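You operate a simulated robot arm through the tools that you are given. There is no shell and no other tool. Be economical: measure what you need, move in short steps, check, and stop when the job is done.

The job below is to be done with a simulated two-armed robot. You get a single attempt, and the scene is never put back.

TASK
Wipe the dust off the colour chart and put the pink pad in the upper desk drawer.
Fine: wipe with the pad and hold the chart still; shut the drawer; the chart stays where it lies; harm nothing. Set down upright: pink pad. What is to be rubbed or washed off counts as gone when no trace of it is left.

It is judged by the outcome, as a careful person would: the job done as asked, and still so three seconds after it is handed in. It fails if anything else is knocked over, pushed out of place, dropped, spilled or broken.

THE ROBOT
Two 7-joint arms with two-finger parallel grippers on one trunk, on a base that drives. Base frame: it is fixed to the floor where the robot stands at the start and does not move with it; the origin is under the middle of the robot, x ahead of it, y to its left, z up; the surface under the hand at the start is at about z = 740. Units: mm, rad, N and s.
The left shoulder is at the start at [70, 163, 1070], the right one opposite. With the tool pointing down near the work surface each hand reaches from about 400 to 880 mm from the robot's upright axis, wherever it stands, measured 20 degrees to its own side. Places, roughly: blue drive [3000, 1000, 750]; green crate [2750, 1000, 250]; inside of the upper desk drawer [600, 0, 600]; light meter [2750, 1000, 750]; purple probe [3000, 500, 750]; red drive [2750, 1250, 750]; teal caddy [2750, 1250, 750]; upper desk drawer [500, 0, 600]; yellow drive [2750, 1000, 750]; yellow stand [2750, 750, 750]. Payload 3.43 kg a hand.
The TCP of each hand is the grasp point between the finger pads, 34 mm short of the fingertips. In the tool frame z runs along the fingers and y along their closing line. Largest opening 128 mm; finger width 24, thickness 12; the body of the gripper, 48 by 130 mm, starts 96 mm behind the TCP.
Orientation is told as [roll, pitch, yaw] about the base's x, y, z axes, in that order, counted from this pose: with the fingers straight down and closing along the base's y, the tool's x points along the base's -x, its y along +y and its z along -z.

THE INTERFACE
- The arms move only by the tool arm_command. It takes "left_steps", "right_steps" or both (then of equal length, played together; a hand with none holds still); each is a list of rows, each a list of 7 numbers: the shift along the tool's x, y, z in units of 300 mm (1.0 is 300 mm), then the turn, a rotation vector about the tool's x, y, z in units of 90 degrees (1.0 is 90 degrees), then the finger opening in mm, from 0 to 128. In form: [[x, y, z, ax, ay, az, hand], ...]. A call has 1 to 20 rows; each row is the pose to reach, as a shift and turn from the pose commanded when the call began, along the tool's axes at that moment. A call with a number of a shift or a turn outside -1 to 1 is refused whole. A row lasts 0.2 s, in which the tool goes at most 50 mm and 0.15 rad; a call with a longer step from one row to the next is refused whole, and so is a gripper value outside its range. Where a pose cannot be reached the arm comes as near as it can. A force on the tool above 60 N (or 10 N above the force at the start of the call, whichever is more), or a blocked arm, ends the call early, and 0.2 s more pass. The fingers move at their own pace (about 153 mm/s each) and stop on an object; they squeeze with about 37 N. The grip force told is the motor's: it shows also when the fingers shut on nothing. Time passes only in rows, and 0.2 s behind the last, so rows that repeat a pose let the fingers close. It gives the time, the measured TCP pose, the force on the tool (base axes), the opening and the grip force at its end, in the units of the frame above (readings bear some noise), with the torque about the TCP (base axes, N m) and any sound that the robot's microphone picked up.
- Cameras (640 x 400 px; columns grow to the right, rows downward): "scene" is now at [118.3, -1.1, 1262.7]; the picture's right is [-0.04, -1.00, 0.00], its down [-0.86, 0.03, -0.51] and it looks along [0.51, -0.02, -0.86] (base axes); focal length 214 px, centre (320, 200). "left" rides on the left gripper at [76, 11, -160] in its tool frame; the picture's right is [-0.15, 0.99, 0.00], its down [-0.88, -0.13, -0.46] and it looks along [-0.45, -0.07, 0.89] (tool axes); focal length 234 px, centre (320, 200). "right" rides on the right gripper at [76, -11, -160] in its tool frame; the picture's right is [0.15, 0.99, 0.00], its down [-0.88, 0.13, -0.46] and it looks along [-0.45, 0.07, 0.89] (tool axes); focal length 234 px, centre (320, 200). There is no depth. A picture from a camera that has moved, and an enlarged one, comes with that camera's place and axes in the base frame and with its lens.
- grab_frame(camera): a new picture of that camera. The clock stands still meanwhile.
- slide_trunk(by): slides the trunk up (or, below 0, down) by that many mm; the arms and the scene camera ride with it, the base frame stays. It gives what a move gives, with no picture.
- roll_base(legs): drives the robot by 1 to 6 legs, each [ahead, left, turn to the left] in mm, mm and rad, along the robot's own axes; the way and the turn of a leg run together, so that a leg with both is an arc; at most 1500 mm and 3.142 rad a leg. The arms and the cameras ride along, it lands a little off, and it stops where it bumps. It gives what a move gives.
- pan_tilt(pan, tilt): turns the head with the scene camera to pan (to the left, within 1.501 rad either way) and tilt (down, from -0.506 to 1.204), counted from straight ahead of the robot. It gives what a move gives.
- zoom(camera, box): a new picture of the part [left, top, right, bottom] of that camera's present view, enlarged. The clock stands still meanwhile.
- hand_in(): hands the job in; it is judged then, once.

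Work in short steps. Places have to be worked out from the pictures, the camera data and where the tool is seen: move nearer, look again, correct. Check each grasp and each placing, and mend what went wrong. You have 120 turns and 108 pictures in all, those below and enlarged ones among them. Open the grippers and draw the arms clear of the work before you hand the job in, unless the task says otherwise; then end with one line.

The tools are called after "Request:" by a JSON object that holds its "op" and its "data". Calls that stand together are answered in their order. arm_command: Moves the arms, as the interface text tells. Its arguments: {"type":"object","properties":{"left_steps":{"type":"array"},"right_steps":{"type":"array"}},"required":[]} The other tools are called the same way: slide_trunk (by) slides the trunk up or down; roll_base (legs) drives the base; pan_tilt (pan, tilt) turns the head that bears the scene camera; grab_frame (camera) takes a picture; zoom (camera, box) takes an enlarged picture of a part of a camera's view; hand_in () hands the job in.

At the start:

```text
clock: 0.0
left_ee_pos: [394.7, 197.4, 1034.9]
left_tool_rot: [-0.001, 0.001, -0.001]
left_contact_force: [0.2, 0.6, -0.1]
left_torque: [0.0, 0.0, -0.01]
left_finger_gap: 128.0
left_grip_force: 0.1
right_ee_pos: [413.8, -152.2, 1043.9]
right_tool_rot: [0.0, 0.001, -0.001]
right_contact_force: [0.1, -0.5, 0.3]
right_torque: [-0.03, 0.02, 0.0]
right_finger_gap: 127.8
right_grip_force: 0.2
trunk travel left (down, up): [-550.0, 390.0]
robot x, y, heading: [-4.6, -0.7, -0.006]
head pan, tilt: [-0.037, 1.04]
```

scene: 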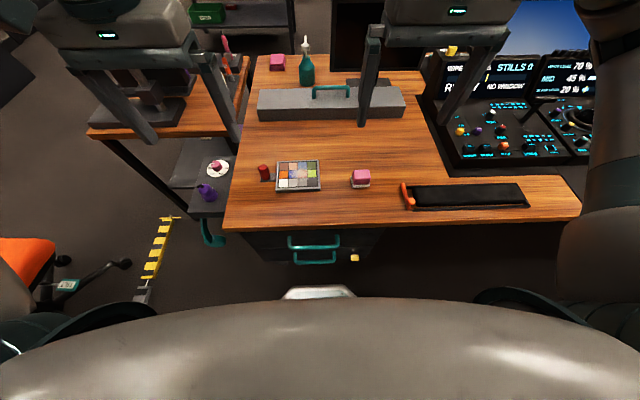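
right: 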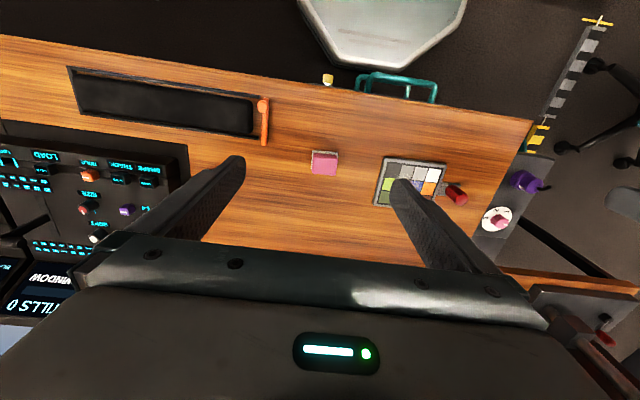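
left: 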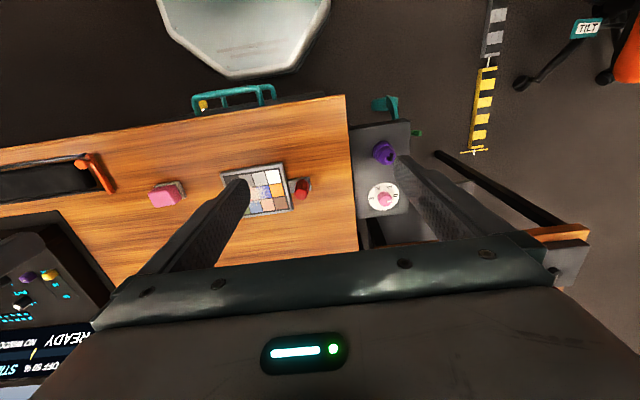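

I begin by enlarging the scene around the chart and the pink block, and the drawer front.

Request:
{"op": "zoom", "data": {"camera": "scene", "box": [220, 140, 400, 270]}}

Request:
{"op": "zoom", "data": {"camera": "scene", "box": [230, 30, 430, 130]}}

Request:
{"op": "zoom", "data": {"camera": "right", "box": [280, 60, 480, 220]}}

```text
3.08 times, centred on (310, 205) of scene
camera zoom: at [118.3, -1.1, 1262.7], right [-0.04, -1.0, 0.0], down [-0.86, 0.03, -0.51], along [0.51, -0.02, -0.86], focal length 660 px, centre (351, 185)
```

zoom: 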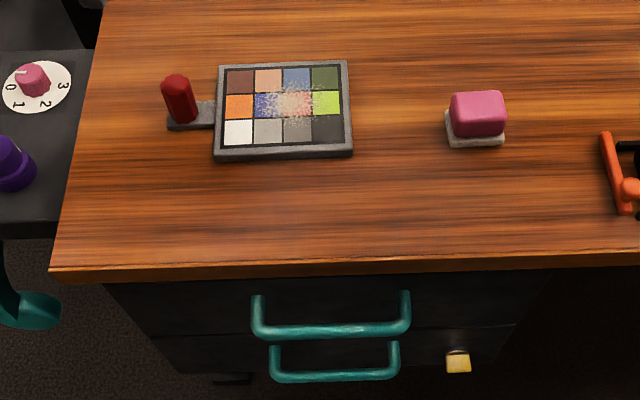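

```text
3.20 times, centred on (330, 80) of scene
camera zoom: at [118.3, -1.1, 1262.7], right [-0.04, -1.0, 0.0], down [-0.86, 0.03, -0.51], along [0.51, -0.02, -0.86], focal length 686 px, centre (288, 584)
```

zoom: 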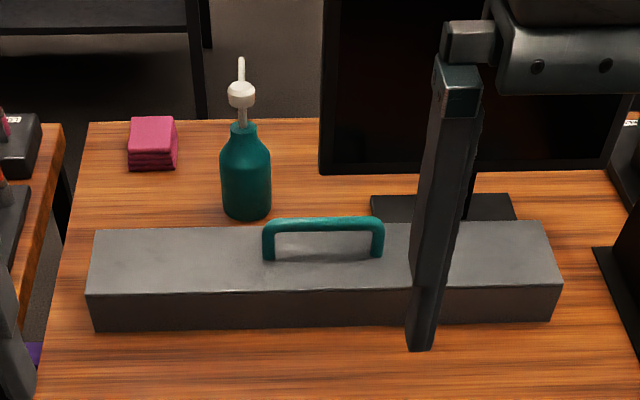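

```text
2.50 times, centred on (380, 140) of right
camera zoom: at [338.5, -163.3, 1203.3], right [-0.14, 0.99, 0.0], down [0.88, 0.13, 0.45], along [0.45, 0.07, -0.89], focal length 585 px, centre (170, 350)
```

zoom: 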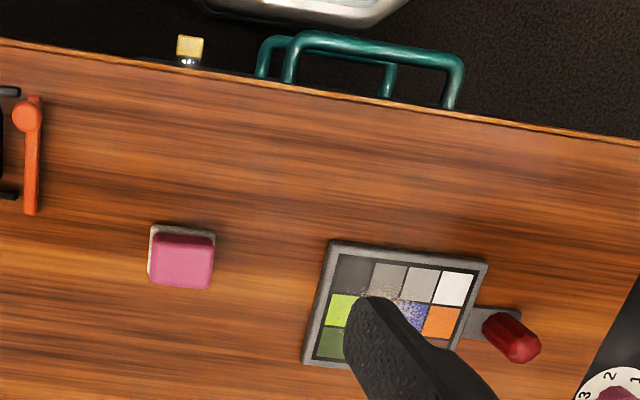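

The pink pad (pink block with a pale felt base) is near [485,-135]; the chart is near [511,50] with a red holding post near [506,141]. I'll look closer at the drawer fronts and the golden thing beside them.

Request:
{"op": "zoom", "data": {"camera": "scene", "box": [260, 215, 380, 290]}}

Request:
{"op": "zoom", "data": {"camera": "left", "box": [140, 70, 340, 230]}}

```text
5.33 times, centred on (320, 252) of scene
camera zoom: at [118.3, -1.1, 1262.7], right [-0.04, -1.0, 0.0], down [-0.86, 0.03, -0.51], along [0.51, -0.02, -0.86], focal length 1144 px, centre (320, -80)
```

zoom: 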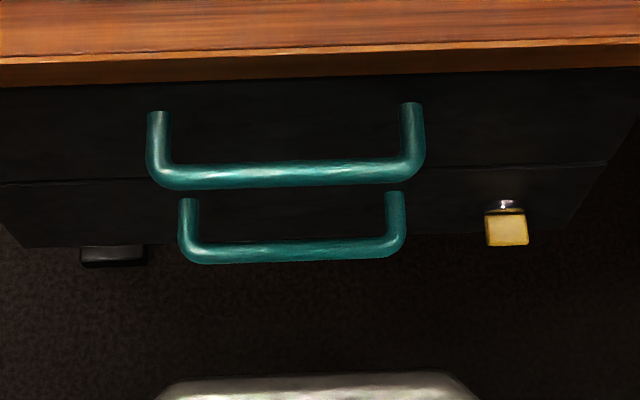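

```text
2.50 times, centred on (240, 150) of left
camera zoom: at [319.4, 209.0, 1193.4], right [0.15, 0.99, 0.0], down [0.88, -0.13, 0.46], along [0.45, -0.07, -0.89], focal length 585 px, centre (520, 325)
```

zoom: 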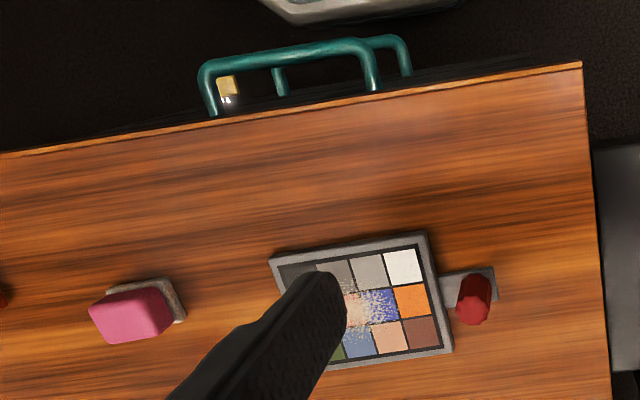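

The upper drawer looks unlocked (the padlock sits on the lower one). I turn both hands 90° (cameras outward) while moving right above the pad and left above the red post, so the gripper bodies won't clash while wiping.

Request:
{"op": "arm_command", "data": {"right_steps": [[-0.021, 0.006, 0.045, 0, 0, -0.091, 128], [-0.041, 0.012, 0.09, 0, 0, -0.182, 128], [-0.062, 0.017, 0.136, 0, 0, -0.273, 128], [-0.083, 0.023, 0.182, 0, 0, -0.364, 128], [-0.103, 0.029, 0.227, 0, 0, -0.455, 128], [-0.124, 0.035, 0.273, 0, 0, -0.545, 128], [-0.144, 0.041, 0.318, 0, 0, -0.636, 128], [-0.165, 0.047, 0.364, 0, 0, -0.727, 128], [-0.186, 0.052, 0.409, 0, 0, -0.818, 128], [-0.206, 0.058, 0.455, 0, 0, -0.909, 128], [-0.227, 0.064, 0.5, 0, 0, -1, 128], [-0.227, 0.064, 0.5, 0, 0, -1, 128]], "left_steps": [[-0.034, -0.017, 0.032, 0, 0, 0.091, 128], [-0.067, -0.034, 0.064, 0, 0, 0.182, 128], [-0.101, -0.051, 0.095, 0, 0, 0.273, 128], [-0.135, -0.068, 0.127, 0, 0, 0.364, 128], [-0.169, -0.085, 0.159, 0, 0, 0.455, 128], [-0.202, -0.103, 0.191, 0, 0, 0.545, 128], [-0.236, -0.12, 0.223, 0, 0, 0.636, 128], [-0.27, -0.137, 0.255, 0, 0, 0.727, 128], [-0.304, -0.154, 0.286, 0, 0, 0.818, 128], [-0.337, -0.171, 0.318, 0, 0, 0.909, 128], [-0.371, -0.188, 0.35, 0, 0, 1, 128], [-0.371, -0.188, 0.35, 0, 0, 1, 128]]}}

Request:
{"op": "grab_frame", "data": {"camera": "right"}}

Request:
{"op": "grab_frame", "data": {"camera": "left"}}

Request:
{"op": "grab_frame", "data": {"camera": "scene"}}

```text
clock: 2.6
left_ee_pos: [506.8, 139.7, 930.6]
left_tool_rot: [0.001, 0.0, -1.572]
left_contact_force: [-0.6, -0.6, 0.6]
left_torque: [0.06, -0.01, 0.04]
left_finger_gap: 128.2
left_grip_force: 0.1
right_ee_pos: [444.1, -121.3, 902.1]
right_tool_rot: [0.004, -0.001, 1.563]
right_contact_force: [0.3, 0.4, -0.2]
right_torque: [0.02, 0.02, 0.0]
right_finger_gap: 127.8
right_grip_force: 0.1
right hand out of reach, approached as far as the arm can: row 11, 12
trunk travel left (down, up): [-550.0, 390.0]
robot x, y, heading: [-3.8, -1.4, 0.001]
head pan, tilt: [-0.037, 1.04]
```

```text
99 pictures are left
camera right: at [455.4, -196.9, 1061.7], right [-0.99, -0.14, 0.0], down [-0.12, 0.88, 0.46], along [-0.07, 0.45, -0.89], focal length 234 px, centre (320, 200)
```

right: 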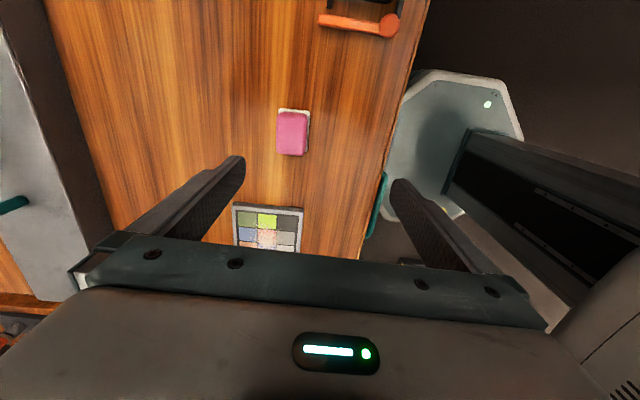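

```text
98 pictures are left
camera left: at [518.0, 216.4, 1088.5], right [0.99, -0.15, 0.0], down [-0.13, -0.88, 0.46], along [-0.07, -0.45, -0.89], focal length 234 px, centre (320, 200)
```

left: 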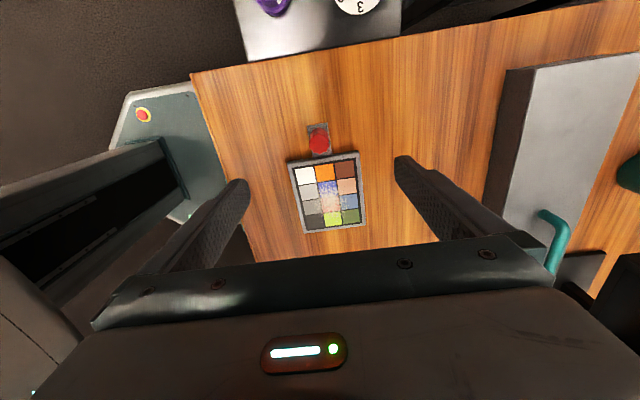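

```text
97 pictures are left
camera scene: at [118.4, -1.5, 1262.7], right [-0.04, -1.0, 0.0], down [-0.86, 0.03, -0.51], along [0.51, -0.02, -0.86], focal length 214 px, centre (320, 200)
```

scene: 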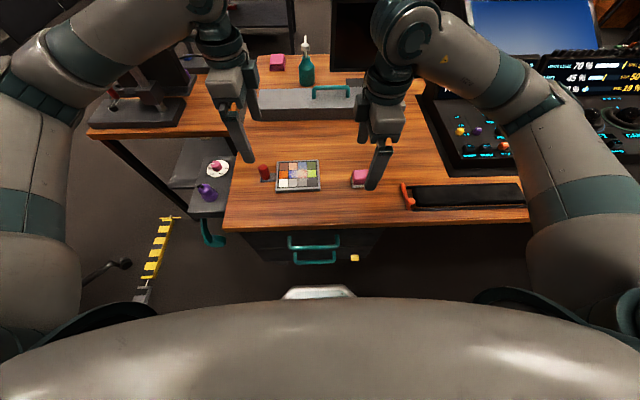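

The right hand stopped short in this posture, so I shift the base back and to the left to centre it on the work; the hands are well above everything.

Request:
{"op": "roll_base", "data": {"legs": [[-80, 95, 0]]}}

```text
clock: 3.9
left_ee_pos: [424.7, 234.3, 929.5]
left_tool_rot: [-0.001, 0.0, -1.569]
left_contact_force: [-0.7, 0.7, 0.0]
left_torque: [0.02, -0.01, -0.01]
left_finger_gap: 128.2
left_grip_force: 0.0
right_ee_pos: [363.9, -27.2, 902.1]
right_tool_rot: [0.003, -0.002, 1.562]
right_contact_force: [0.2, 0.3, 0.1]
right_torque: [-0.04, -0.02, 0.02]
right_finger_gap: 128.0
right_grip_force: 0.0
trunk travel left (down, up): [-550.0, 390.0]
robot x, y, heading: [-81.3, 91.4, -0.001]
head pan, tilt: [-0.037, 1.04]
```

Now bring the right hand above the pad and the left above the post, then look closely.

Request:
{"op": "arm_command", "data": {"right_steps": [[0.088, -0.098, 0, 0, 0, 0, 128], [0.176, -0.196, 0, 0, 0, 0, 128], [0.265, -0.295, 0, 0, 0, 0, 128], [0.353, -0.393, 0, 0, 0, 0, 128], [0.353, -0.393, 0, 0, 0, 0, 128]], "left_steps": [[-0.077, 0.067, 0, 0, 0, 0, 128], [-0.155, 0.135, 0, 0, 0, 0, 128], [-0.232, 0.2, 0, 0, 0, 0, 128], [-0.31, 0.27, 0, 0, 0, 0, 128], [-0.31, 0.27, 0, 0, 0, 0, 128]]}}

Request:
{"op": "zoom", "data": {"camera": "right", "box": [220, 60, 420, 220]}}

Request:
{"op": "zoom", "data": {"camera": "left", "box": [220, 80, 420, 240]}}

```text
clock: 5.0
left_ee_pos: [507.2, 141.1, 933.3]
left_tool_rot: [-0.001, 0.001, -1.57]
left_contact_force: [0.3, 0.7, -0.4]
left_torque: [0.03, 0.0, 0.01]
left_finger_gap: 127.8
left_grip_force: 0.0
right_ee_pos: [363.5, -27.0, 902.8]
right_tool_rot: [0.003, -0.002, 1.564]
right_contact_force: [-0.8, -0.6, 0.0]
right_torque: [0.03, 0.04, 0.02]
right_finger_gap: 127.9
right_grip_force: 0.1
right hand out of reach, approached as far as the arm can: row 1, 2, 3, 4, 5
trunk travel left (down, up): [-550.0, 390.0]
robot x, y, heading: [-77.3, 90.8, 0.001]
head pan, tilt: [-0.037, 1.04]
```

```text
2.50 times, centred on (320, 140) of right
camera zoom: at [374.8, -102.8, 1062.1], right [-0.99, -0.14, 0.0], down [-0.12, 0.88, 0.46], along [-0.06, 0.45, -0.89], focal length 585 px, centre (320, 350)
```

zoom: 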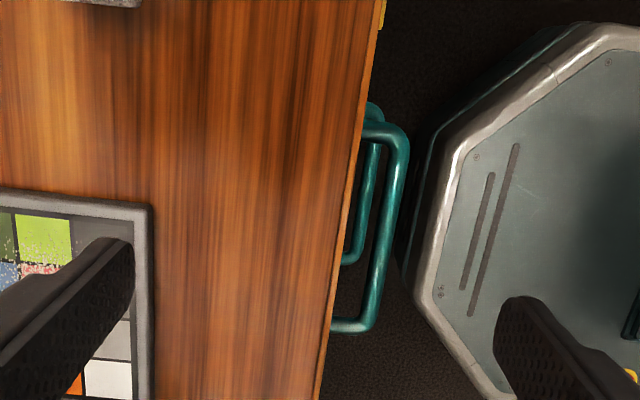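

```text
2.50 times, centred on (320, 160) of left
camera zoom: at [517.6, 217.8, 1092.3], right [0.99, -0.14, 0.0], down [-0.13, -0.88, 0.46], along [-0.07, -0.45, -0.89], focal length 585 px, centre (320, 300)
```

zoom: 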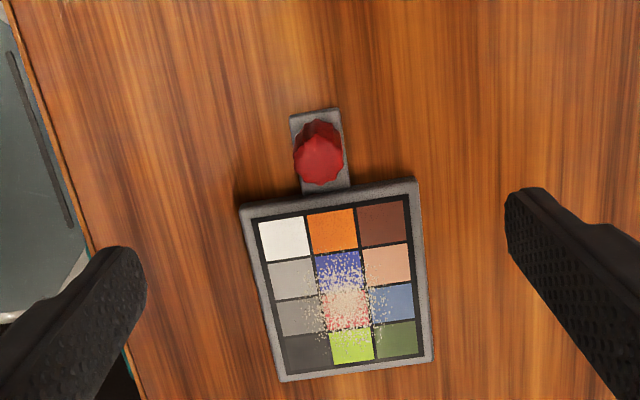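

The left is centred over the post (~[506,142]). The right wrist is at a limit with yaw +90, so I unwind it to yaw 0 while heading to the pad.

Request:
{"op": "arm_command", "data": {"right_steps": [[0.0, 0, 0, 0, 0, 0.09, 128], [0.0, 0, 0, 0, 0, 0.18, 128], [0.035, -0.039, 0, 0, 0, 0.27, 128], [0.07, -0.078, 0, 0, 0, 0.36, 128], [0.11, -0.12, 0, 0, 0, 0.45, 128], [0.15, -0.16, 0, 0, 0, 0.54, 128], [0.19, -0.21, 0, 0, 0, 0.63, 128], [0.23, -0.26, 0, 0, 0, 0.72, 128], [0.27, -0.3, 0, 0, 0, 0.81, 128], [0.31, -0.35, 0, 0, 0, 0.9, 128], [0.353, -0.393, 0, 0, 0, 0.99, 128], [0.353, -0.393, 0, 0, 0, 0.99, 128]]}}

Request:
{"op": "grab_frame", "data": {"camera": "right"}}

```text
clock: 7.7
left_ee_pos: [505.9, 140.2, 934.0]
left_tool_rot: [0.0, -0.001, -1.57]
left_contact_force: [0.7, 0.3, 0.0]
left_torque: [0.01, -0.01, 0.0]
left_finger_gap: 128.1
left_grip_force: 0.1
right_ee_pos: [481.1, -140.3, 906.3]
right_tool_rot: [0.002, 0.003, 0.006]
right_contact_force: [-0.2, 0.8, -0.8]
right_torque: [0.0, 0.02, -0.02]
right_finger_gap: 127.9
right_grip_force: 0.1
trunk travel left (down, up): [-550.0, 390.0]
robot x, y, heading: [-79.5, 92.5, 0.003]
head pan, tilt: [-0.037, 1.04]
```

```text
94 pictures are left
camera right: at [405.2, -151.4, 1065.6], right [-0.15, 0.99, 0.0], down [0.88, 0.13, 0.45], along [0.45, 0.07, -0.89], focal length 234 px, centre (320, 200)
```

right: 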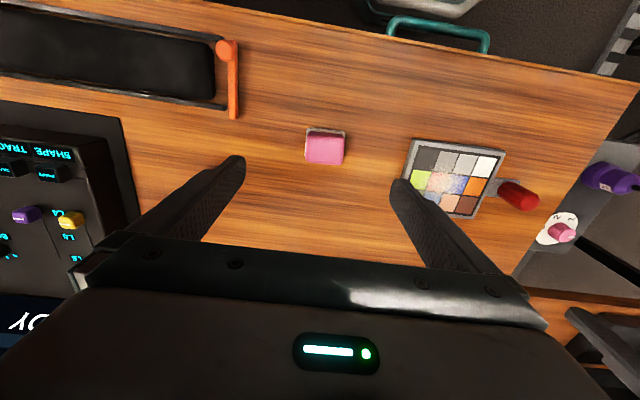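

Pad confirmed at ~[480,-133]. I'll keep the right at yaw 0 and tilt the left outward 0.5 rad, lowering it toward the post, while the right lowers over the pad.

Request:
{"op": "arm_command", "data": {"left_steps": [[0.002, 0, 0.05, 0, -0.08, 0, 100], [0.006, 0, 0.1, 0, -0.16, 0, 80], [0.006, 0, 0.15, 0, -0.24, 0, 80], [0.006, 0, 0.2, 0, -0.318, 0, 80], [0.006, 0, 0.3, 0, -0.318, 0, 80], [0.006, 0, 0.3, 0, -0.318, 0, 80]], "right_steps": [[0.0, 0.01, 0.05, 0, 0, 0, 128], [0, 0.025, 0.1, 0, 0, 0, 110], [0, 0.025, 0.15, 0, 0, 0, 100], [0, 0.025, 0.2, 0, 0, 0, 100], [0, 0.025, 0.23, 0, 0, 0, 100], [0, 0.025, 0.23, 0, 0, 0, 100]]}}

Request:
{"op": "zoom", "data": {"camera": "left", "box": [220, 80, 420, 240]}}

Request:
{"op": "zoom", "data": {"camera": "right", "box": [220, 80, 420, 240]}}

Request:
{"op": "zoom", "data": {"camera": "scene", "box": [280, 100, 480, 225]}}

```text
clock: 9.1
left_ee_pos: [506.2, 143.5, 841.4]
left_tool_rot: [-0.001, -0.498, -1.569]
left_contact_force: [-1.1, 0.4, -0.3]
left_torque: [-0.01, 0.0, 0.03]
left_finger_gap: 79.8
left_grip_force: 0.1
right_ee_pos: [481.7, -132.4, 837.0]
right_tool_rot: [0.002, 0.002, 0.009]
right_contact_force: [0.0, -0.1, 0.0]
right_torque: [0.01, 0.01, 0.02]
right_finger_gap: 99.9
right_grip_force: 0.0
trunk travel left (down, up): [-550.0, 390.0]
robot x, y, heading: [-79.8, 92.5, 0.0]
head pan, tilt: [-0.037, 1.04]
```

```text
2.50 times, centred on (320, 160) of left
camera zoom: at [516.7, 286.5, 944.0], right [0.99, -0.13, 0.07], down [-0.13, -0.55, 0.82], along [-0.07, -0.82, -0.56], focal length 585 px, centre (320, 300)
```

zoom: 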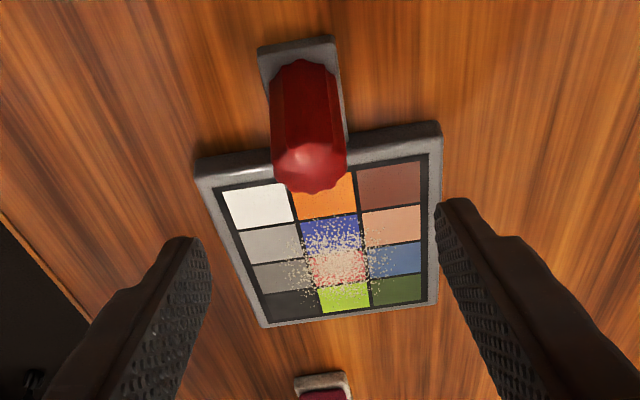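

```text
2.50 times, centred on (320, 160) of right
camera zoom: at [406.2, -144.3, 997.2], right [-0.15, 0.99, 0.0], down [0.88, 0.14, 0.45], along [0.45, 0.07, -0.89], focal length 585 px, centre (320, 300)
```

zoom: 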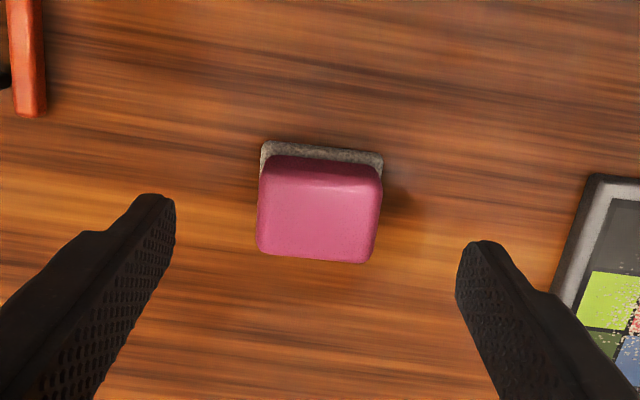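

```text
3.20 times, centred on (380, 162) of scene
camera zoom: at [37.6, 92.1, 1262.8], right [-0.04, -1.0, 0.0], down [-0.86, 0.03, -0.51], along [0.51, -0.02, -0.86], focal length 686 px, centre (128, 320)
```

zoom: 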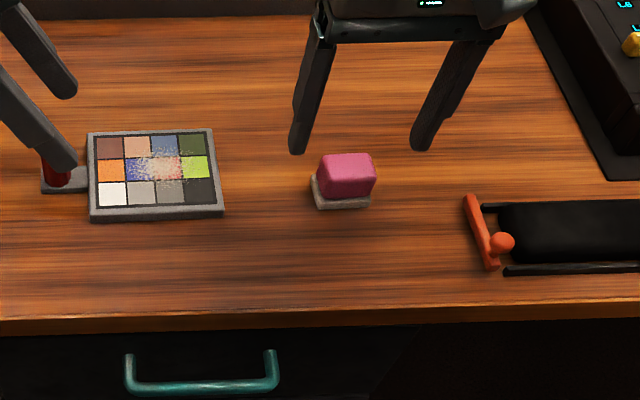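

Pad top is at about z 778, post top about z 787. I lower both; the right closes on the pad's pink body, the left only gets into place around the post for a check.

Request:
{"op": "arm_command", "data": {"left_steps": [[0.035, -0.001, 0.048, 0, 0, 0, 80], [0.07, -0.003, 0.097, 0, 0, 0, 70], [0.104, -0.004, 0.146, 0, 0, 0, 60], [0.104, -0.004, 0.146, 0, 0, 0, 60], [0.104, -0.004, 0.146, 0, 0, 0, 60], [0.104, -0.004, 0.146, 0, 0, 0, 60], [0.104, -0.004, 0.146, 0, 0, 0, 60]], "right_steps": [[0.009, -0.002, 0.06, 0, 0, 0, 100], [0.009, -0.002, 0.12, 0, 0, 0, 100], [0.009, -0.002, 0.173, 0, 0, 0, 100], [0.009, -0.002, 0.173, 0, 0, 0, 70], [0.009, -0.002, 0.173, 0, 0, 0, 30], [0.009, -0.002, 0.173, 0, 0, 0, 30], [0.009, -0.002, 0.173, 0, 0, 0, 30]]}}

Request:
{"op": "zoom", "data": {"camera": "left", "box": [180, 60, 440, 260]}}

Request:
{"op": "zoom", "data": {"camera": "scene", "box": [270, 100, 440, 210]}}

```text
clock: 10.7
left_ee_pos: [504.7, 149.1, 787.5]
left_tool_rot: [0.0, -0.499, -1.568]
left_contact_force: [-0.5, 0.9, -0.5]
left_torque: [-0.01, 0.0, 0.01]
left_finger_gap: 59.7
left_grip_force: 0.0
right_ee_pos: [477.9, -133.4, 783.6]
right_tool_rot: [0.002, 0.001, 0.007]
right_contact_force: [-0.1, -0.9, 0.9]
right_torque: [-0.02, -0.01, 0.04]
right_finger_gap: 50.9
right_grip_force: 37.2
trunk travel left (down, up): [-550.0, 390.0]
robot x, y, heading: [-77.7, 92.1, 0.002]
head pan, tilt: [-0.037, 1.04]
```

```text
2.00 times, centred on (310, 160) of left
camera zoom: at [516.3, 292.6, 889.5], right [0.99, -0.13, 0.07], down [-0.13, -0.56, 0.82], along [-0.07, -0.82, -0.57], focal length 468 px, centre (340, 280)
```

zoom: 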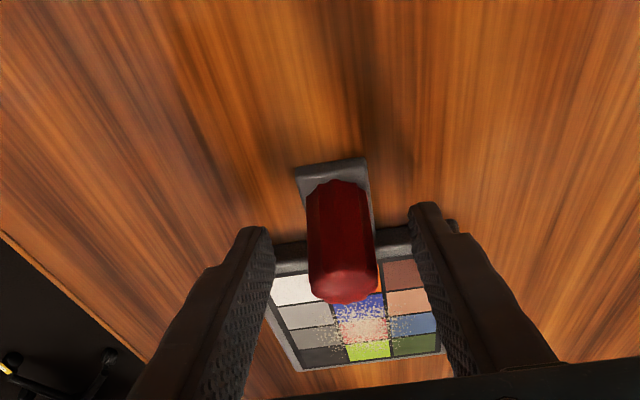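

```text
3.64 times, centred on (355, 155) of scene
camera zoom: at [37.9, 91.9, 1262.7], right [-0.04, -1.0, 0.0], down [-0.86, 0.03, -0.51], along [0.51, -0.02, -0.86], focal length 780 px, centre (193, 364)
```

zoom: 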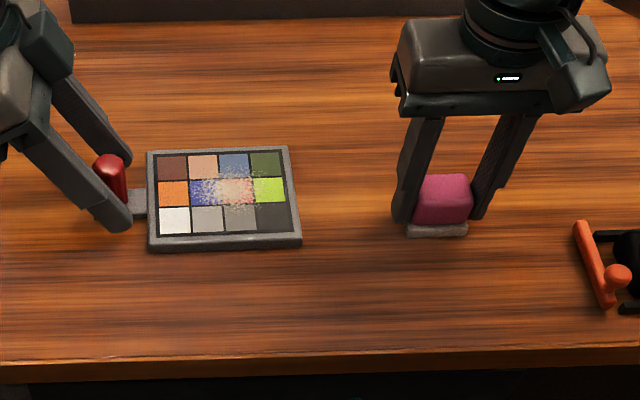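

The pad is held (51 mm wide) and the post sits centred between the left fingers. I close the left on it and lift the right with the pad a little.

Request:
{"op": "arm_command", "data": {"left_steps": [[0, 0, 0, 0, 0, 0, 45], [0, 0, 0, 0, 0, 0, 38], [0, 0, 0, 0, 0, 0, 32], [0, 0, 0, 0, 0, 0, 27], [0, 0, 0, 0, 0, 0, 22], [0, 0, 0, 0, 0, 0, 18]], "right_steps": [[0, 0, -0.05, 0, 0, 0, 30], [0, 0, -0.1, 0, 0, 0, 30], [0, 0, -0.15, 0, 0, 0, 30], [0, 0, -0.2, 0, 0, 0, 30], [0, 0, -0.2, 0, 0, 0, 30], [0, 0, -0.2, 0, 0, 0, 30]]}}

Request:
{"op": "zoom", "data": {"camera": "scene", "box": [270, 100, 440, 210]}}

Request:
{"op": "grab_frame", "data": {"camera": "right"}}

```text
clock: 12.1
left_ee_pos: [505.0, 148.4, 786.6]
left_tool_rot: [0.0, -0.499, -1.569]
left_contact_force: [-0.4, -0.4, 0.5]
left_torque: [0.03, 0.02, -0.01]
left_finger_gap: 24.7
left_grip_force: 37.5
right_ee_pos: [477.6, -133.0, 843.8]
right_tool_rot: [0.003, 0.002, 0.007]
right_contact_force: [-0.4, -0.5, -0.5]
right_torque: [-0.03, 0.01, -0.01]
right_finger_gap: 30.1
right_grip_force: 0.1
trunk travel left (down, up): [-550.0, 390.0]
robot x, y, heading: [-81.7, 95.6, 0.001]
head pan, tilt: [-0.037, 1.04]
```

```text
3.64 times, centred on (355, 155) of scene
camera zoom: at [37.7, 92.0, 1262.8], right [-0.04, -1.0, 0.0], down [-0.86, 0.03, -0.51], along [0.51, -0.02, -0.86], focal length 780 px, centre (193, 364)
```

zoom: 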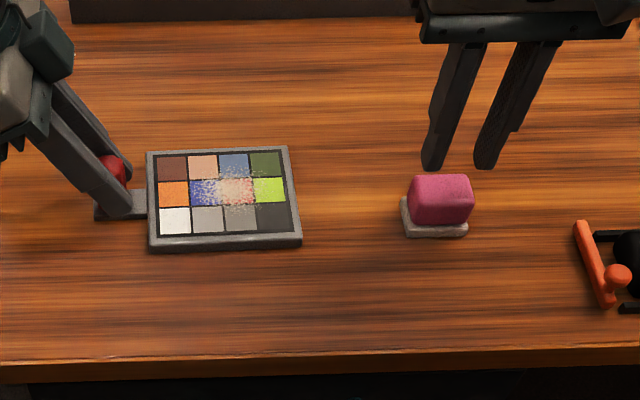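

```text
87 pictures are left
camera right: at [403.2, -144.5, 1003.9], right [-0.15, 0.99, 0.0], down [0.88, 0.14, 0.45], along [0.45, 0.07, -0.89], focal length 234 px, centre (320, 200)
```

right: 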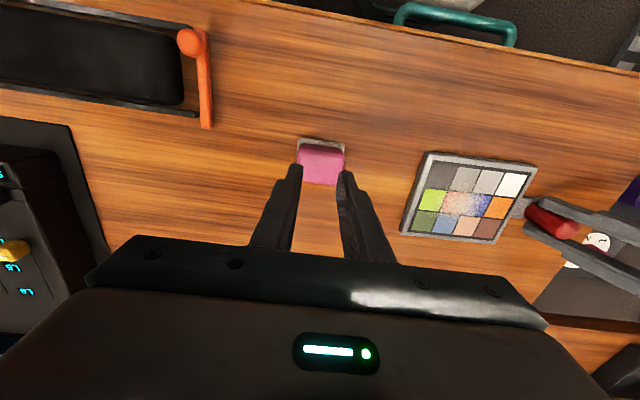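

The pad slipped out of the shallow grip and sits back where it was. I look closer before regripping deeper.

Request:
{"op": "zoom", "data": {"camera": "right", "box": [270, 110, 380, 200]}}

Request:
{"op": "zoom", "data": {"camera": "scene", "box": [360, 130, 410, 170]}}

```text
4.44 times, centred on (325, 155) of right
camera zoom: at [403.2, -144.5, 1003.9], right [-0.15, 0.99, 0.0], down [0.88, 0.14, 0.45], along [0.45, 0.07, -0.89], focal length 1041 px, centre (298, 400)
```

zoom: 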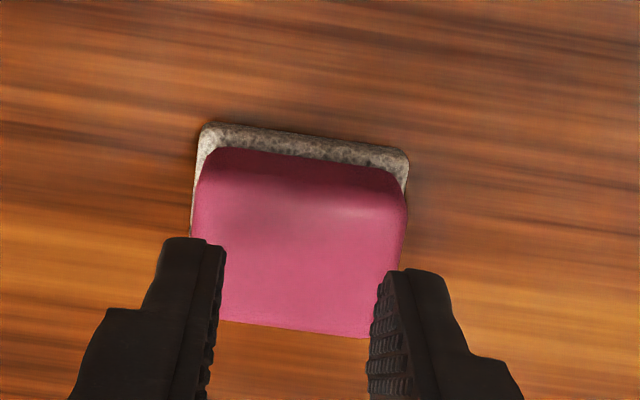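

```text
10.00 times, centred on (385, 150) of scene
camera zoom: at [37.7, 92.0, 1262.8], right [-0.04, -1.0, 0.0], down [-0.86, 0.03, -0.51], along [0.51, -0.02, -0.86], focal length 2145 px, centre (-330, 700)
```

zoom: 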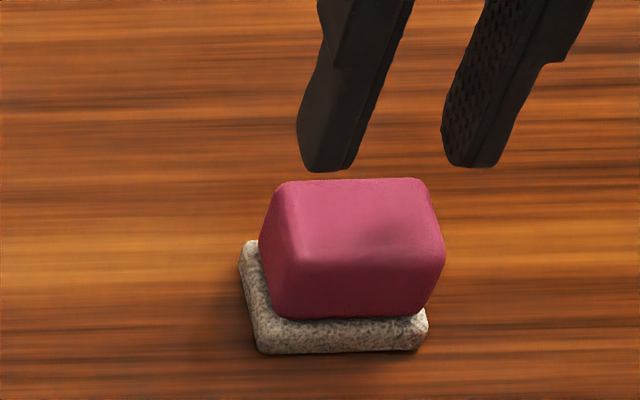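

The pink body is rounded at the top, so a shallow hold squeezes off. I regrip deeper with TCP at z≈777, lifting only slightly first.

Request:
{"op": "arm_command", "data": {"right_steps": [[0, 0, 0.0, 0, 0, 0, 100], [0, 0, 0.0, 0, 0, 0, 100], [0, 0, 0.1, 0, 0, 0, 100], [0, 0, 0.19, 0, 0, 0, 100], [0, 0, 0.222, 0, 0, 0, 100], [0, 0, 0.222, 0, 0, 0, 70], [0, 0, 0.222, 0, 0, 0, 30], [0, 0, 0.222, 0, 0, 0, 30], [0, 0, 0.222, 0, 0, 0, 30], [0, 0, 0.222, 0, 0, 0, 30], [0, 0, 0.2, 0, 0, 0, 30], [0, 0, 0.16, 0, 0, 0, 30], [0, 0, 0.12, 0, 0, 0, 30], [0, 0, 0.12, 0, 0, 0, 30]]}}

Request:
{"op": "zoom", "data": {"camera": "scene", "box": [340, 100, 430, 170]}}

```text
clock: 15.1
left_ee_pos: [503.8, 149.8, 786.7]
left_tool_rot: [0.0, -0.499, -1.57]
left_contact_force: [2.3, -0.7, 3.5]
left_torque: [0.0, -0.08, 0.0]
left_finger_gap: 24.6
left_grip_force: 37.0
right_ee_pos: [479.5, -135.6, 809.0]
right_tool_rot: [0.002, 0.001, 0.007]
right_contact_force: [-0.5, 0.2, 0.5]
right_torque: [0.01, -0.03, -0.01]
right_finger_gap: 51.1
right_grip_force: 37.2
trunk travel left (down, up): [-550.0, 390.0]
robot x, y, heading: [-78.5, 94.2, 0.006]
head pan, tilt: [-0.037, 1.04]
```

```text
5.71 times, centred on (385, 135) of scene
camera zoom: at [37.5, 91.9, 1262.8], right [-0.04, -1.0, 0.0], down [-0.86, 0.03, -0.51], along [0.51, -0.02, -0.86], focal length 1226 px, centre (-51, 571)
```

zoom: 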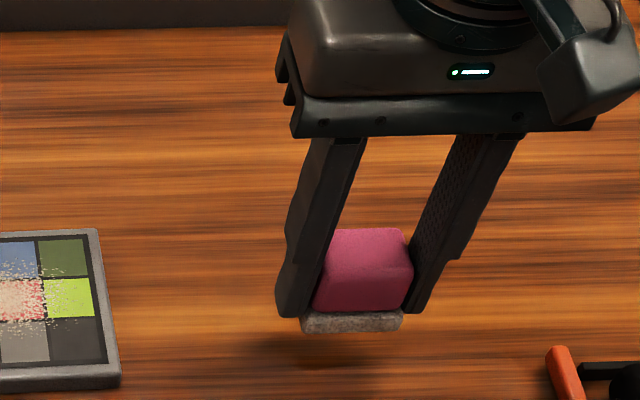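

The pad is firmly held. I lift it, carry it over the dust centre (~[513,40]) and lower to just above the chart surface for a check.

Request:
{"op": "arm_command", "data": {"right_steps": [[0, 0, -0.08, 0, 0, 0, 30], [0, 0.02, -0.133, 0, 0, 0, 30], [-0.03, 0.14, -0.133, 0, 0, 0, 30], [-0.06, 0.28, -0.133, 0, 0, 0, 30], [-0.09, 0.42, -0.133, 0, 0, 0, 30], [-0.117, 0.54, -0.133, 0, 0, 0, 30], [-0.117, 0.577, -0.1, 0, 0, 0, 30], [-0.117, 0.577, -0.03, 0, 0, 0, 30], [-0.117, 0.577, -0.03, 0, 0, 0, 30]]}}

Request:
{"op": "zoom", "data": {"camera": "scene", "box": [240, 80, 400, 190]}}

Request:
{"op": "zoom", "data": {"camera": "left", "box": [220, 100, 420, 240]}}

```text
clock: 17.1
left_ee_pos: [504.1, 148.9, 786.8]
left_tool_rot: [-0.001, -0.499, -1.569]
left_contact_force: [-1.1, -0.4, 3.1]
left_torque: [0.01, -0.1, 0.0]
left_finger_gap: 24.6
left_grip_force: 37.5
right_ee_pos: [510.5, 39.5, 812.2]
right_tool_rot: [0.001, 0.001, 0.007]
right_contact_force: [-0.2, -0.3, -0.8]
right_torque: [-0.01, 0.0, -0.01]
right_finger_gap: 50.8
right_grip_force: 37.3
trunk travel left (down, up): [-550.0, 390.0]
robot x, y, heading: [-74.9, 94.9, -0.003]
head pan, tilt: [-0.037, 1.04]
```

```text
3.64 times, centred on (320, 135) of scene
camera zoom: at [37.5, 92.0, 1262.8], right [-0.04, -1.0, 0.0], down [-0.86, 0.03, -0.51], along [0.51, -0.02, -0.86], focal length 780 px, centre (320, 436)
```

zoom: 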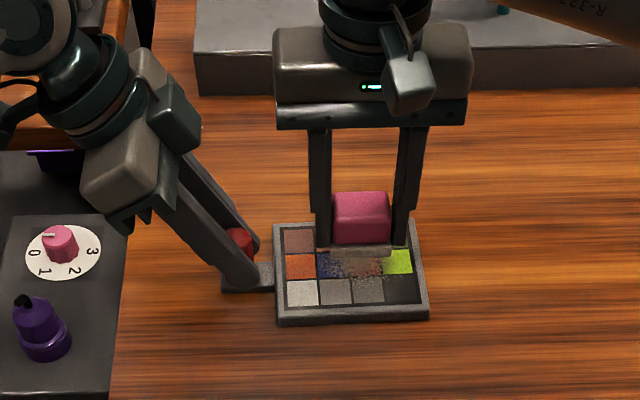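

```text
2.86 times, centred on (320, 170) of left
camera zoom: at [516.0, 292.7, 889.7], right [0.99, -0.13, 0.07], down [-0.13, -0.56, 0.82], along [-0.07, -0.82, -0.57], focal length 669 px, centre (320, 286)
```

zoom: 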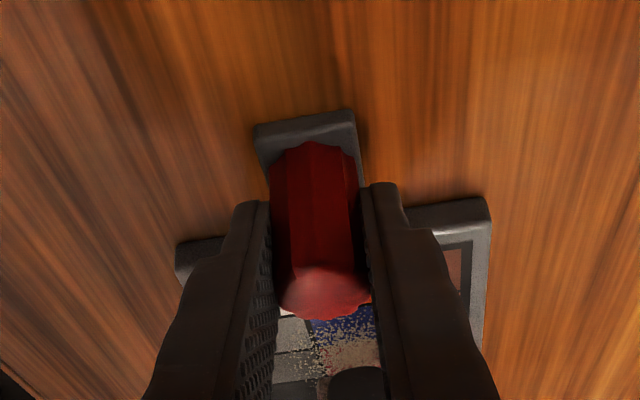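

The pad hovers over the dust; the bodies are clear of each other. I descend slowly and watch the force.

Request:
{"op": "arm_command", "data": {"right_steps": [[0, 0, 0.02, 0, 0, 0, 30], [0, 0, 0.04, 0, 0, 0, 30], [0, 0, 0.05, 0, 0, 0, 30], [0, 0, 0.055, 0, 0, 0, 30], [0, 0, 0.055, 0, 0, 0, 30]]}}

Request:
{"op": "zoom", "data": {"camera": "scene", "box": [290, 120, 360, 170]}}

```text
clock: 18.2
left_ee_pos: [504.2, 149.1, 786.5]
left_tool_rot: [0.0, -0.499, -1.569]
left_contact_force: [1.0, -0.1, 3.8]
left_torque: [0.08, -0.03, 0.03]
left_finger_gap: 24.4
left_grip_force: 36.9
right_ee_pos: [511.4, 38.6, 799.0]
right_tool_rot: [0.002, 0.0, 0.007]
right_contact_force: [-0.5, -0.2, 0.8]
right_torque: [-0.02, -0.01, 0.04]
right_finger_gap: 50.6
right_grip_force: 37.5
trunk travel left (down, up): [-550.0, 390.0]
robot x, y, heading: [-79.5, 93.0, -0.001]
head pan, tilt: [-0.037, 1.04]
```

```text
8.00 times, centred on (325, 145) of scene
camera zoom: at [37.5, 92.0, 1262.8], right [-0.04, -1.0, 0.0], down [-0.86, 0.03, -0.51], along [0.51, -0.02, -0.86], focal length 1716 px, centre (280, 640)
```

zoom: 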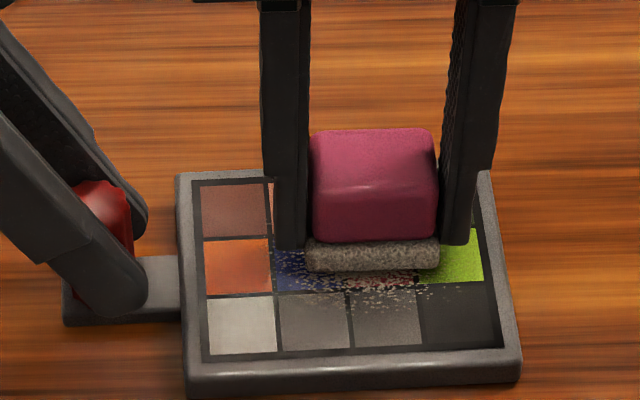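

No contact yet at 799; I go down a further 5 mm in small rows.

Request:
{"op": "arm_command", "data": {"right_steps": [[0, 0, 0.005, 0, 0, 0, 30], [0, 0, 0.01, 0, 0, 0, 30], [0, 0, 0.017, 0, 0, 0, 30], [0, 0, 0.017, 0, 0, 0, 30]]}}

```text
clock: 19.2
left_ee_pos: [504.6, 148.2, 787.9]
left_tool_rot: [0.001, -0.5, -1.569]
left_contact_force: [1.3, 0.8, 2.9]
left_torque: [0.07, -0.09, 0.0]
left_finger_gap: 24.6
left_grip_force: 36.6
right_ee_pos: [512.2, 38.8, 795.0]
right_tool_rot: [0.001, 0.001, 0.009]
right_contact_force: [-0.8, 0.5, -0.2]
right_torque: [-0.01, 0.0, 0.01]
right_finger_gap: 50.9
right_grip_force: 37.1
trunk travel left (down, up): [-550.0, 390.0]
robot x, y, heading: [-80.0, 91.8, -0.001]
head pan, tilt: [-0.037, 1.04]
```

Still no contact force; another 5 mm, slowly.

Request:
{"op": "arm_command", "data": {"right_steps": [[0, 0, 0.005, 0, 0, 0, 30], [0, 0, 0.01, 0, 0, 0, 30], [0, 0, 0.014, 0, 0, 0, 30], [0, 0, 0.017, 0, 0, 0, 30]]}}

Request:
{"op": "zoom", "data": {"camera": "scene", "box": [290, 120, 360, 170]}}

```text
clock: 20.2
left_ee_pos: [504.5, 148.6, 787.9]
left_tool_rot: [0.001, -0.497, -1.569]
left_contact_force: [1.6, -1.1, 0.3]
left_torque: [-0.04, -0.31, 0.03]
left_finger_gap: 24.3
left_grip_force: 36.8
right_ee_pos: [513.2, 37.9, 791.3]
right_tool_rot: [0.002, 0.0, 0.007]
right_contact_force: [1.2, -0.1, 8.9]
right_torque: [0.04, 0.02, 0.03]
right_finger_gap: 50.8
right_grip_force: 37.1
trunk travel left (down, up): [-550.0, 390.0]
robot x, y, heading: [-77.9, 91.0, 0.002]
head pan, tilt: [-0.037, 1.04]
```

```text
8.00 times, centred on (325, 145) of scene
camera zoom: at [37.2, 92.0, 1262.9], right [-0.04, -1.0, 0.0], down [-0.86, 0.03, -0.51], along [0.51, -0.02, -0.86], focal length 1716 px, centre (280, 640)
```

zoom: 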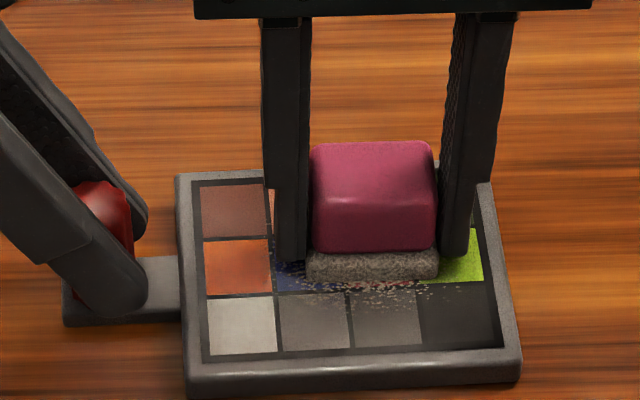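

Contact at ~9 N. I wipe in a raster covering the dust, staying inside the frame, while the left holds the post.

Request:
{"op": "arm_command", "data": {"right_steps": [[0, 0.04, 0.003, 0, 0, 0, 30], [0, 0.08, 0.003, 0, 0, 0, 30], [0.027, 0.08, 0.003, 0, 0, 0, 30], [0.027, 0.033, 0.003, 0, 0, 0, 30], [0.027, -0.013, 0.003, 0, 0, 0, 30], [0.027, -0.027, 0.003, 0, 0, 0, 30], [0.053, -0.027, 0.003, 0, 0, 0, 30], [0.053, 0.02, 0.003, 0, 0, 0, 30], [0.053, 0.067, 0.003, 0, 0, 0, 30], [0.053, 0.087, 0.003, 0, 0, 0, 30], [0.073, 0.087, 0.003, 0, 0, 0, 30], [0.073, 0.04, 0.003, 0, 0, 0, 30], [0.073, -0.007, 0.003, 0, 0, 0, 30], [0.073, -0.027, 0.003, 0, 0, 0, 30], [0.033, -0.027, 0.003, 0, 0, 0, 30], [-0.007, -0.027, 0.003, 0, 0, 0, 30], [-0.023, -0.013, 0.003, 0, 0, 0, 30], [-0.023, 0.033, 0.003, 0, 0, 0, 30], [-0.023, 0.08, 0.003, 0, 0, 0, 30], [0, 0.033, 0.003, 0, 0, 0, 30]]}}

Request:
{"op": "zoom", "data": {"camera": "scene", "box": [290, 120, 360, 170]}}

```text
clock: 24.4
left_ee_pos: [501.6, 144.1, 787.4]
left_tool_rot: [0.0, -0.507, -1.576]
left_contact_force: [-4.7, -17.4, -1.9]
left_torque: [-0.41, -0.2, -0.23]
left_finger_gap: 24.6
left_grip_force: 36.9
right_ee_pos: [510.6, 51.3, 790.6]
right_tool_rot: [0.009, 0.0, 0.009]
right_contact_force: [7.2, 15.7, 22.2]
right_torque: [-0.02, -0.16, 0.08]
right_finger_gap: 50.7
right_grip_force: 37.3
trunk travel left (down, up): [-550.0, 390.0]
robot x, y, heading: [-82.0, 92.1, -0.004]
head pan, tilt: [-0.037, 1.04]
```

```text
8.00 times, centred on (325, 145) of scene
camera zoom: at [36.3, 91.4, 1262.8], right [-0.04, -1.0, 0.0], down [-0.86, 0.03, -0.51], along [0.51, -0.02, -0.86], focal length 1716 px, centre (280, 640)
```

zoom: 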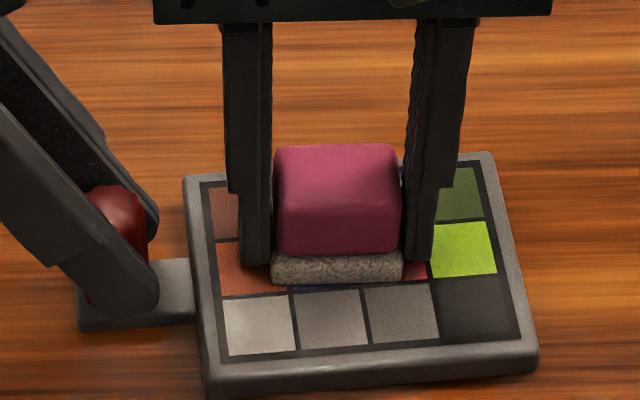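

The dust looks gone; friction pushed the held chart a few mm against the left arm's give. I lift the pad straight up and see whether it springs back.

Request:
{"op": "arm_command", "data": {"right_steps": [[0, 0, -0.02, 0, 0, 0, 30], [0, 0, -0.06, 0, 0, 0, 30], [0, 0, -0.15, 0, 0, 0, 30], [0, -0.06, -0.28, 0, 0, 0, 30], [0, -0.18, -0.3, 0, 0, 0, 30], [0, -0.33, -0.3, 0, 0, 0, 30], [0, -0.45, -0.3, 0, 0, 0, 30], [0, -0.45, -0.3, 0, 0, 0, 30]]}}

Request:
{"op": "zoom", "data": {"camera": "scene", "box": [290, 120, 360, 170]}}

Request:
{"op": "grab_frame", "data": {"camera": "scene"}}

```text
clock: 26.2
left_ee_pos: [504.3, 149.1, 787.3]
left_tool_rot: [0.0, -0.499, -1.569]
left_contact_force: [1.1, 0.2, 7.4]
left_torque: [0.16, 0.0, -0.02]
left_finger_gap: 24.7
left_grip_force: 37.5
right_ee_pos: [510.7, -88.1, 875.8]
right_tool_rot: [0.002, 0.002, 0.006]
right_contact_force: [0.5, 0.3, -0.6]
right_torque: [0.02, -0.03, 0.0]
right_finger_gap: 50.8
right_grip_force: 37.3
trunk travel left (down, up): [-550.0, 390.0]
robot x, y, heading: [-79.3, 93.6, 0.004]
head pan, tilt: [-0.037, 1.04]
```

```text
8.00 times, centred on (325, 145) of scene
camera zoom: at [37.2, 92.2, 1262.8], right [-0.04, -1.0, 0.0], down [-0.86, 0.03, -0.51], along [0.51, -0.02, -0.86], focal length 1716 px, centre (280, 640)
```

zoom: 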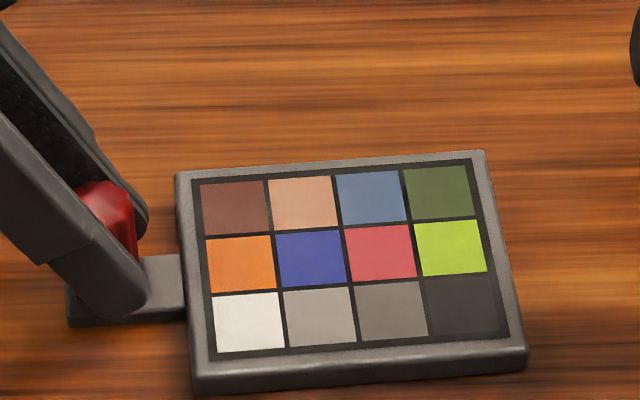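

```text
77 pictures are left
camera scene: at [37.2, 92.2, 1262.8], right [-0.04, -1.0, 0.0], down [-0.86, 0.03, -0.51], along [0.51, -0.02, -0.86], focal length 214 px, centre (320, 200)
```

scene: 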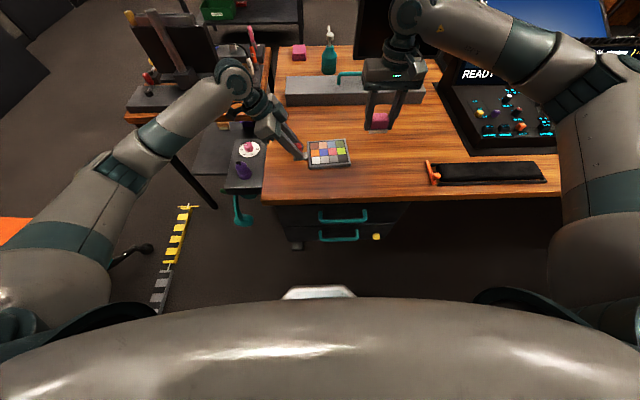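

The chart is clean — no specks left. It turned about 0.05 rad around the post during wiping, so I turn it back with the left hand and check.

Request:
{"op": "arm_command", "data": {"left_steps": [[0.002, 0, -0.001, 0.0075, 0, 0.014, 18], [0.0044, 0, -0.0024, 0.0153, 0, 0.028, 18], [0.0044, 0, -0.0024, 0.0153, 0, 0.028, 18], [0.0044, 0, -0.0024, 0.0153, 0, 0.028, 18]]}}

Request:
{"op": "zoom", "data": {"camera": "scene", "box": [290, 120, 360, 170]}}

```text
clock: 27.2
left_ee_pos: [504.1, 150.2, 786.2]
left_tool_rot: [0.0, -0.499, -1.62]
left_contact_force: [-1.6, -1.7, 6.7]
left_torque: [-0.56, -0.16, -0.24]
left_finger_gap: 24.3
left_grip_force: 37.0
right_ee_pos: [509.9, -87.1, 876.4]
right_tool_rot: [0.001, 0.002, 0.008]
right_contact_force: [-0.1, 0.4, 0.0]
right_torque: [-0.04, 0.0, 0.02]
right_finger_gap: 50.9
right_grip_force: 36.8
trunk travel left (down, up): [-550.0, 390.0]
robot x, y, heading: [-80.0, 92.9, -0.001]
head pan, tilt: [-0.037, 1.04]
```

```text
8.00 times, centred on (325, 145) of scene
camera zoom: at [37.0, 91.6, 1262.8], right [-0.04, -1.0, 0.0], down [-0.86, 0.03, -0.51], along [0.51, -0.02, -0.86], focal length 1716 px, centre (280, 640)
```

zoom: 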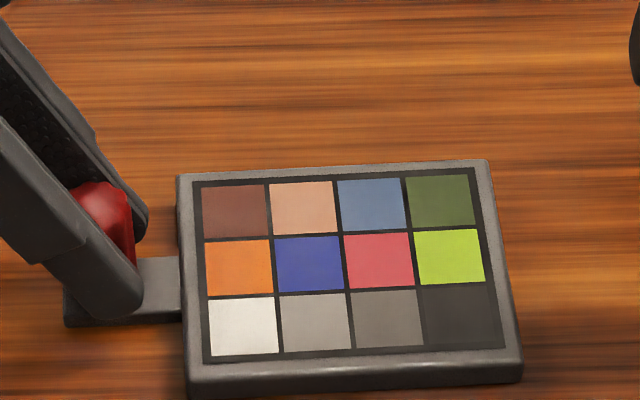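

The chart is back to within a millimetre or two of its original lie. I open the left hand and back it out along its own axis.

Request:
{"op": "arm_command", "data": {"left_steps": [[0, 0, 0, 0, 0, 0, 35], [0, 0, 0, 0, 0, 0, 60], [0, 0, 0, 0, 0, 0, 60], [0, 0, -0.05, 0, 0, 0, 60], [0, 0, -0.15, 0, 0, 0, 60], [0, 0, -0.3, 0, 0, 0, 60], [0, 0, -0.4, 0, 0, 0, 60], [0, 0, -0.4, 0, 0, 0, 60]]}}

Request:
{"op": "zoom", "data": {"camera": "scene", "box": [290, 120, 360, 170]}}

Request:
{"op": "zoom", "data": {"camera": "scene", "box": [280, 190, 420, 290]}}

```text
clock: 29.1
left_ee_pos: [508.2, 207.8, 892.6]
left_tool_rot: [-0.002, -0.499, -1.62]
left_contact_force: [-0.1, 0.6, -0.1]
left_torque: [0.0, 0.03, -0.01]
left_finger_gap: 60.2
left_grip_force: 0.1
right_ee_pos: [511.3, -87.4, 875.5]
right_tool_rot: [0.003, 0.004, 0.008]
right_contact_force: [-0.2, -0.4, -1.8]
right_torque: [0.03, -0.04, -0.01]
right_finger_gap: 50.7
right_grip_force: 37.2
trunk travel left (down, up): [-550.0, 390.0]
robot x, y, heading: [-81.6, 90.7, 0.005]
head pan, tilt: [-0.037, 1.04]
```

```text
8.00 times, centred on (325, 145) of scene
camera zoom: at [37.9, 92.0, 1262.7], right [-0.04, -1.0, 0.0], down [-0.86, 0.03, -0.51], along [0.51, -0.02, -0.86], focal length 1716 px, centre (280, 640)
```

zoom: 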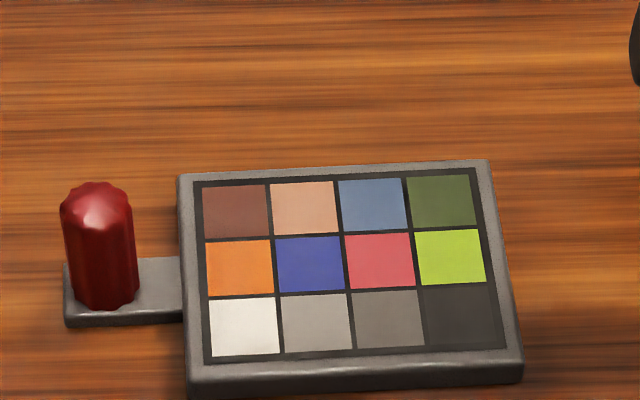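

```text
4.00 times, centred on (350, 240) of scene
camera zoom: at [37.9, 92.0, 1262.7], right [-0.04, -1.0, 0.0], down [-0.86, 0.03, -0.51], along [0.51, -0.02, -0.86], focal length 858 px, centre (200, 40)
```

zoom: 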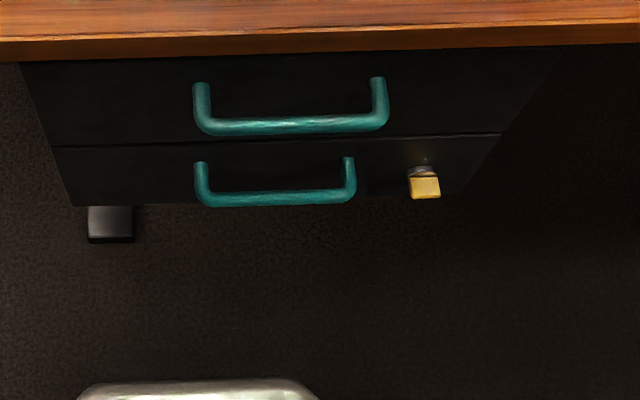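

Chart is fine. The upper handle bar triangulates to about x 311, y −61…85, z 673. I raise nothing further but move the base back and right so that both hands suit the drawer.

Request:
{"op": "roll_base", "data": {"legs": [[-80, -93, 0]]}}

Request:
{"op": "zoom", "data": {"camera": "scene", "box": [220, 140, 420, 265]}}

```text
clock: 30.3
left_ee_pos: [426.8, 114.8, 893.2]
left_tool_rot: [0.001, -0.499, -1.619]
left_contact_force: [-0.3, 0.2, 1.1]
left_torque: [0.03, -0.01, 0.03]
left_finger_gap: 59.7
left_grip_force: 0.1
right_ee_pos: [431.9, -178.6, 875.7]
right_tool_rot: [0.0, 0.001, 0.01]
right_contact_force: [0.4, 0.1, -0.8]
right_torque: [-0.04, -0.01, 0.02]
right_finger_gap: 50.7
right_grip_force: 37.1
trunk travel left (down, up): [-550.0, 390.0]
robot x, y, heading: [-162.4, 0.2, 0.003]
head pan, tilt: [-0.037, 1.04]
```

```text
3.20 times, centred on (320, 202) of scene
camera zoom: at [-42.4, -0.5, 1262.8], right [-0.03, -1.0, 0.0], down [-0.86, 0.03, -0.51], along [0.51, -0.02, -0.86], focal length 686 px, centre (320, 192)
```

zoom: 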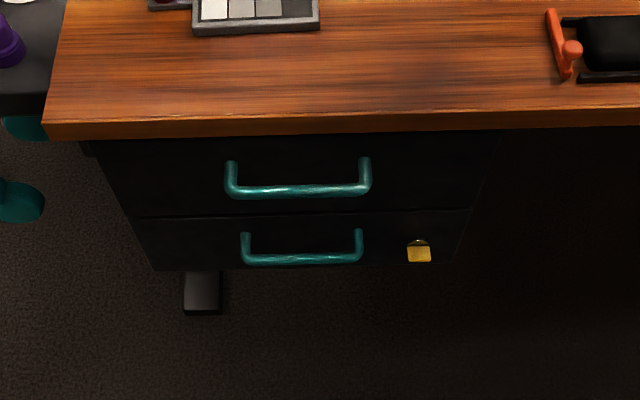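

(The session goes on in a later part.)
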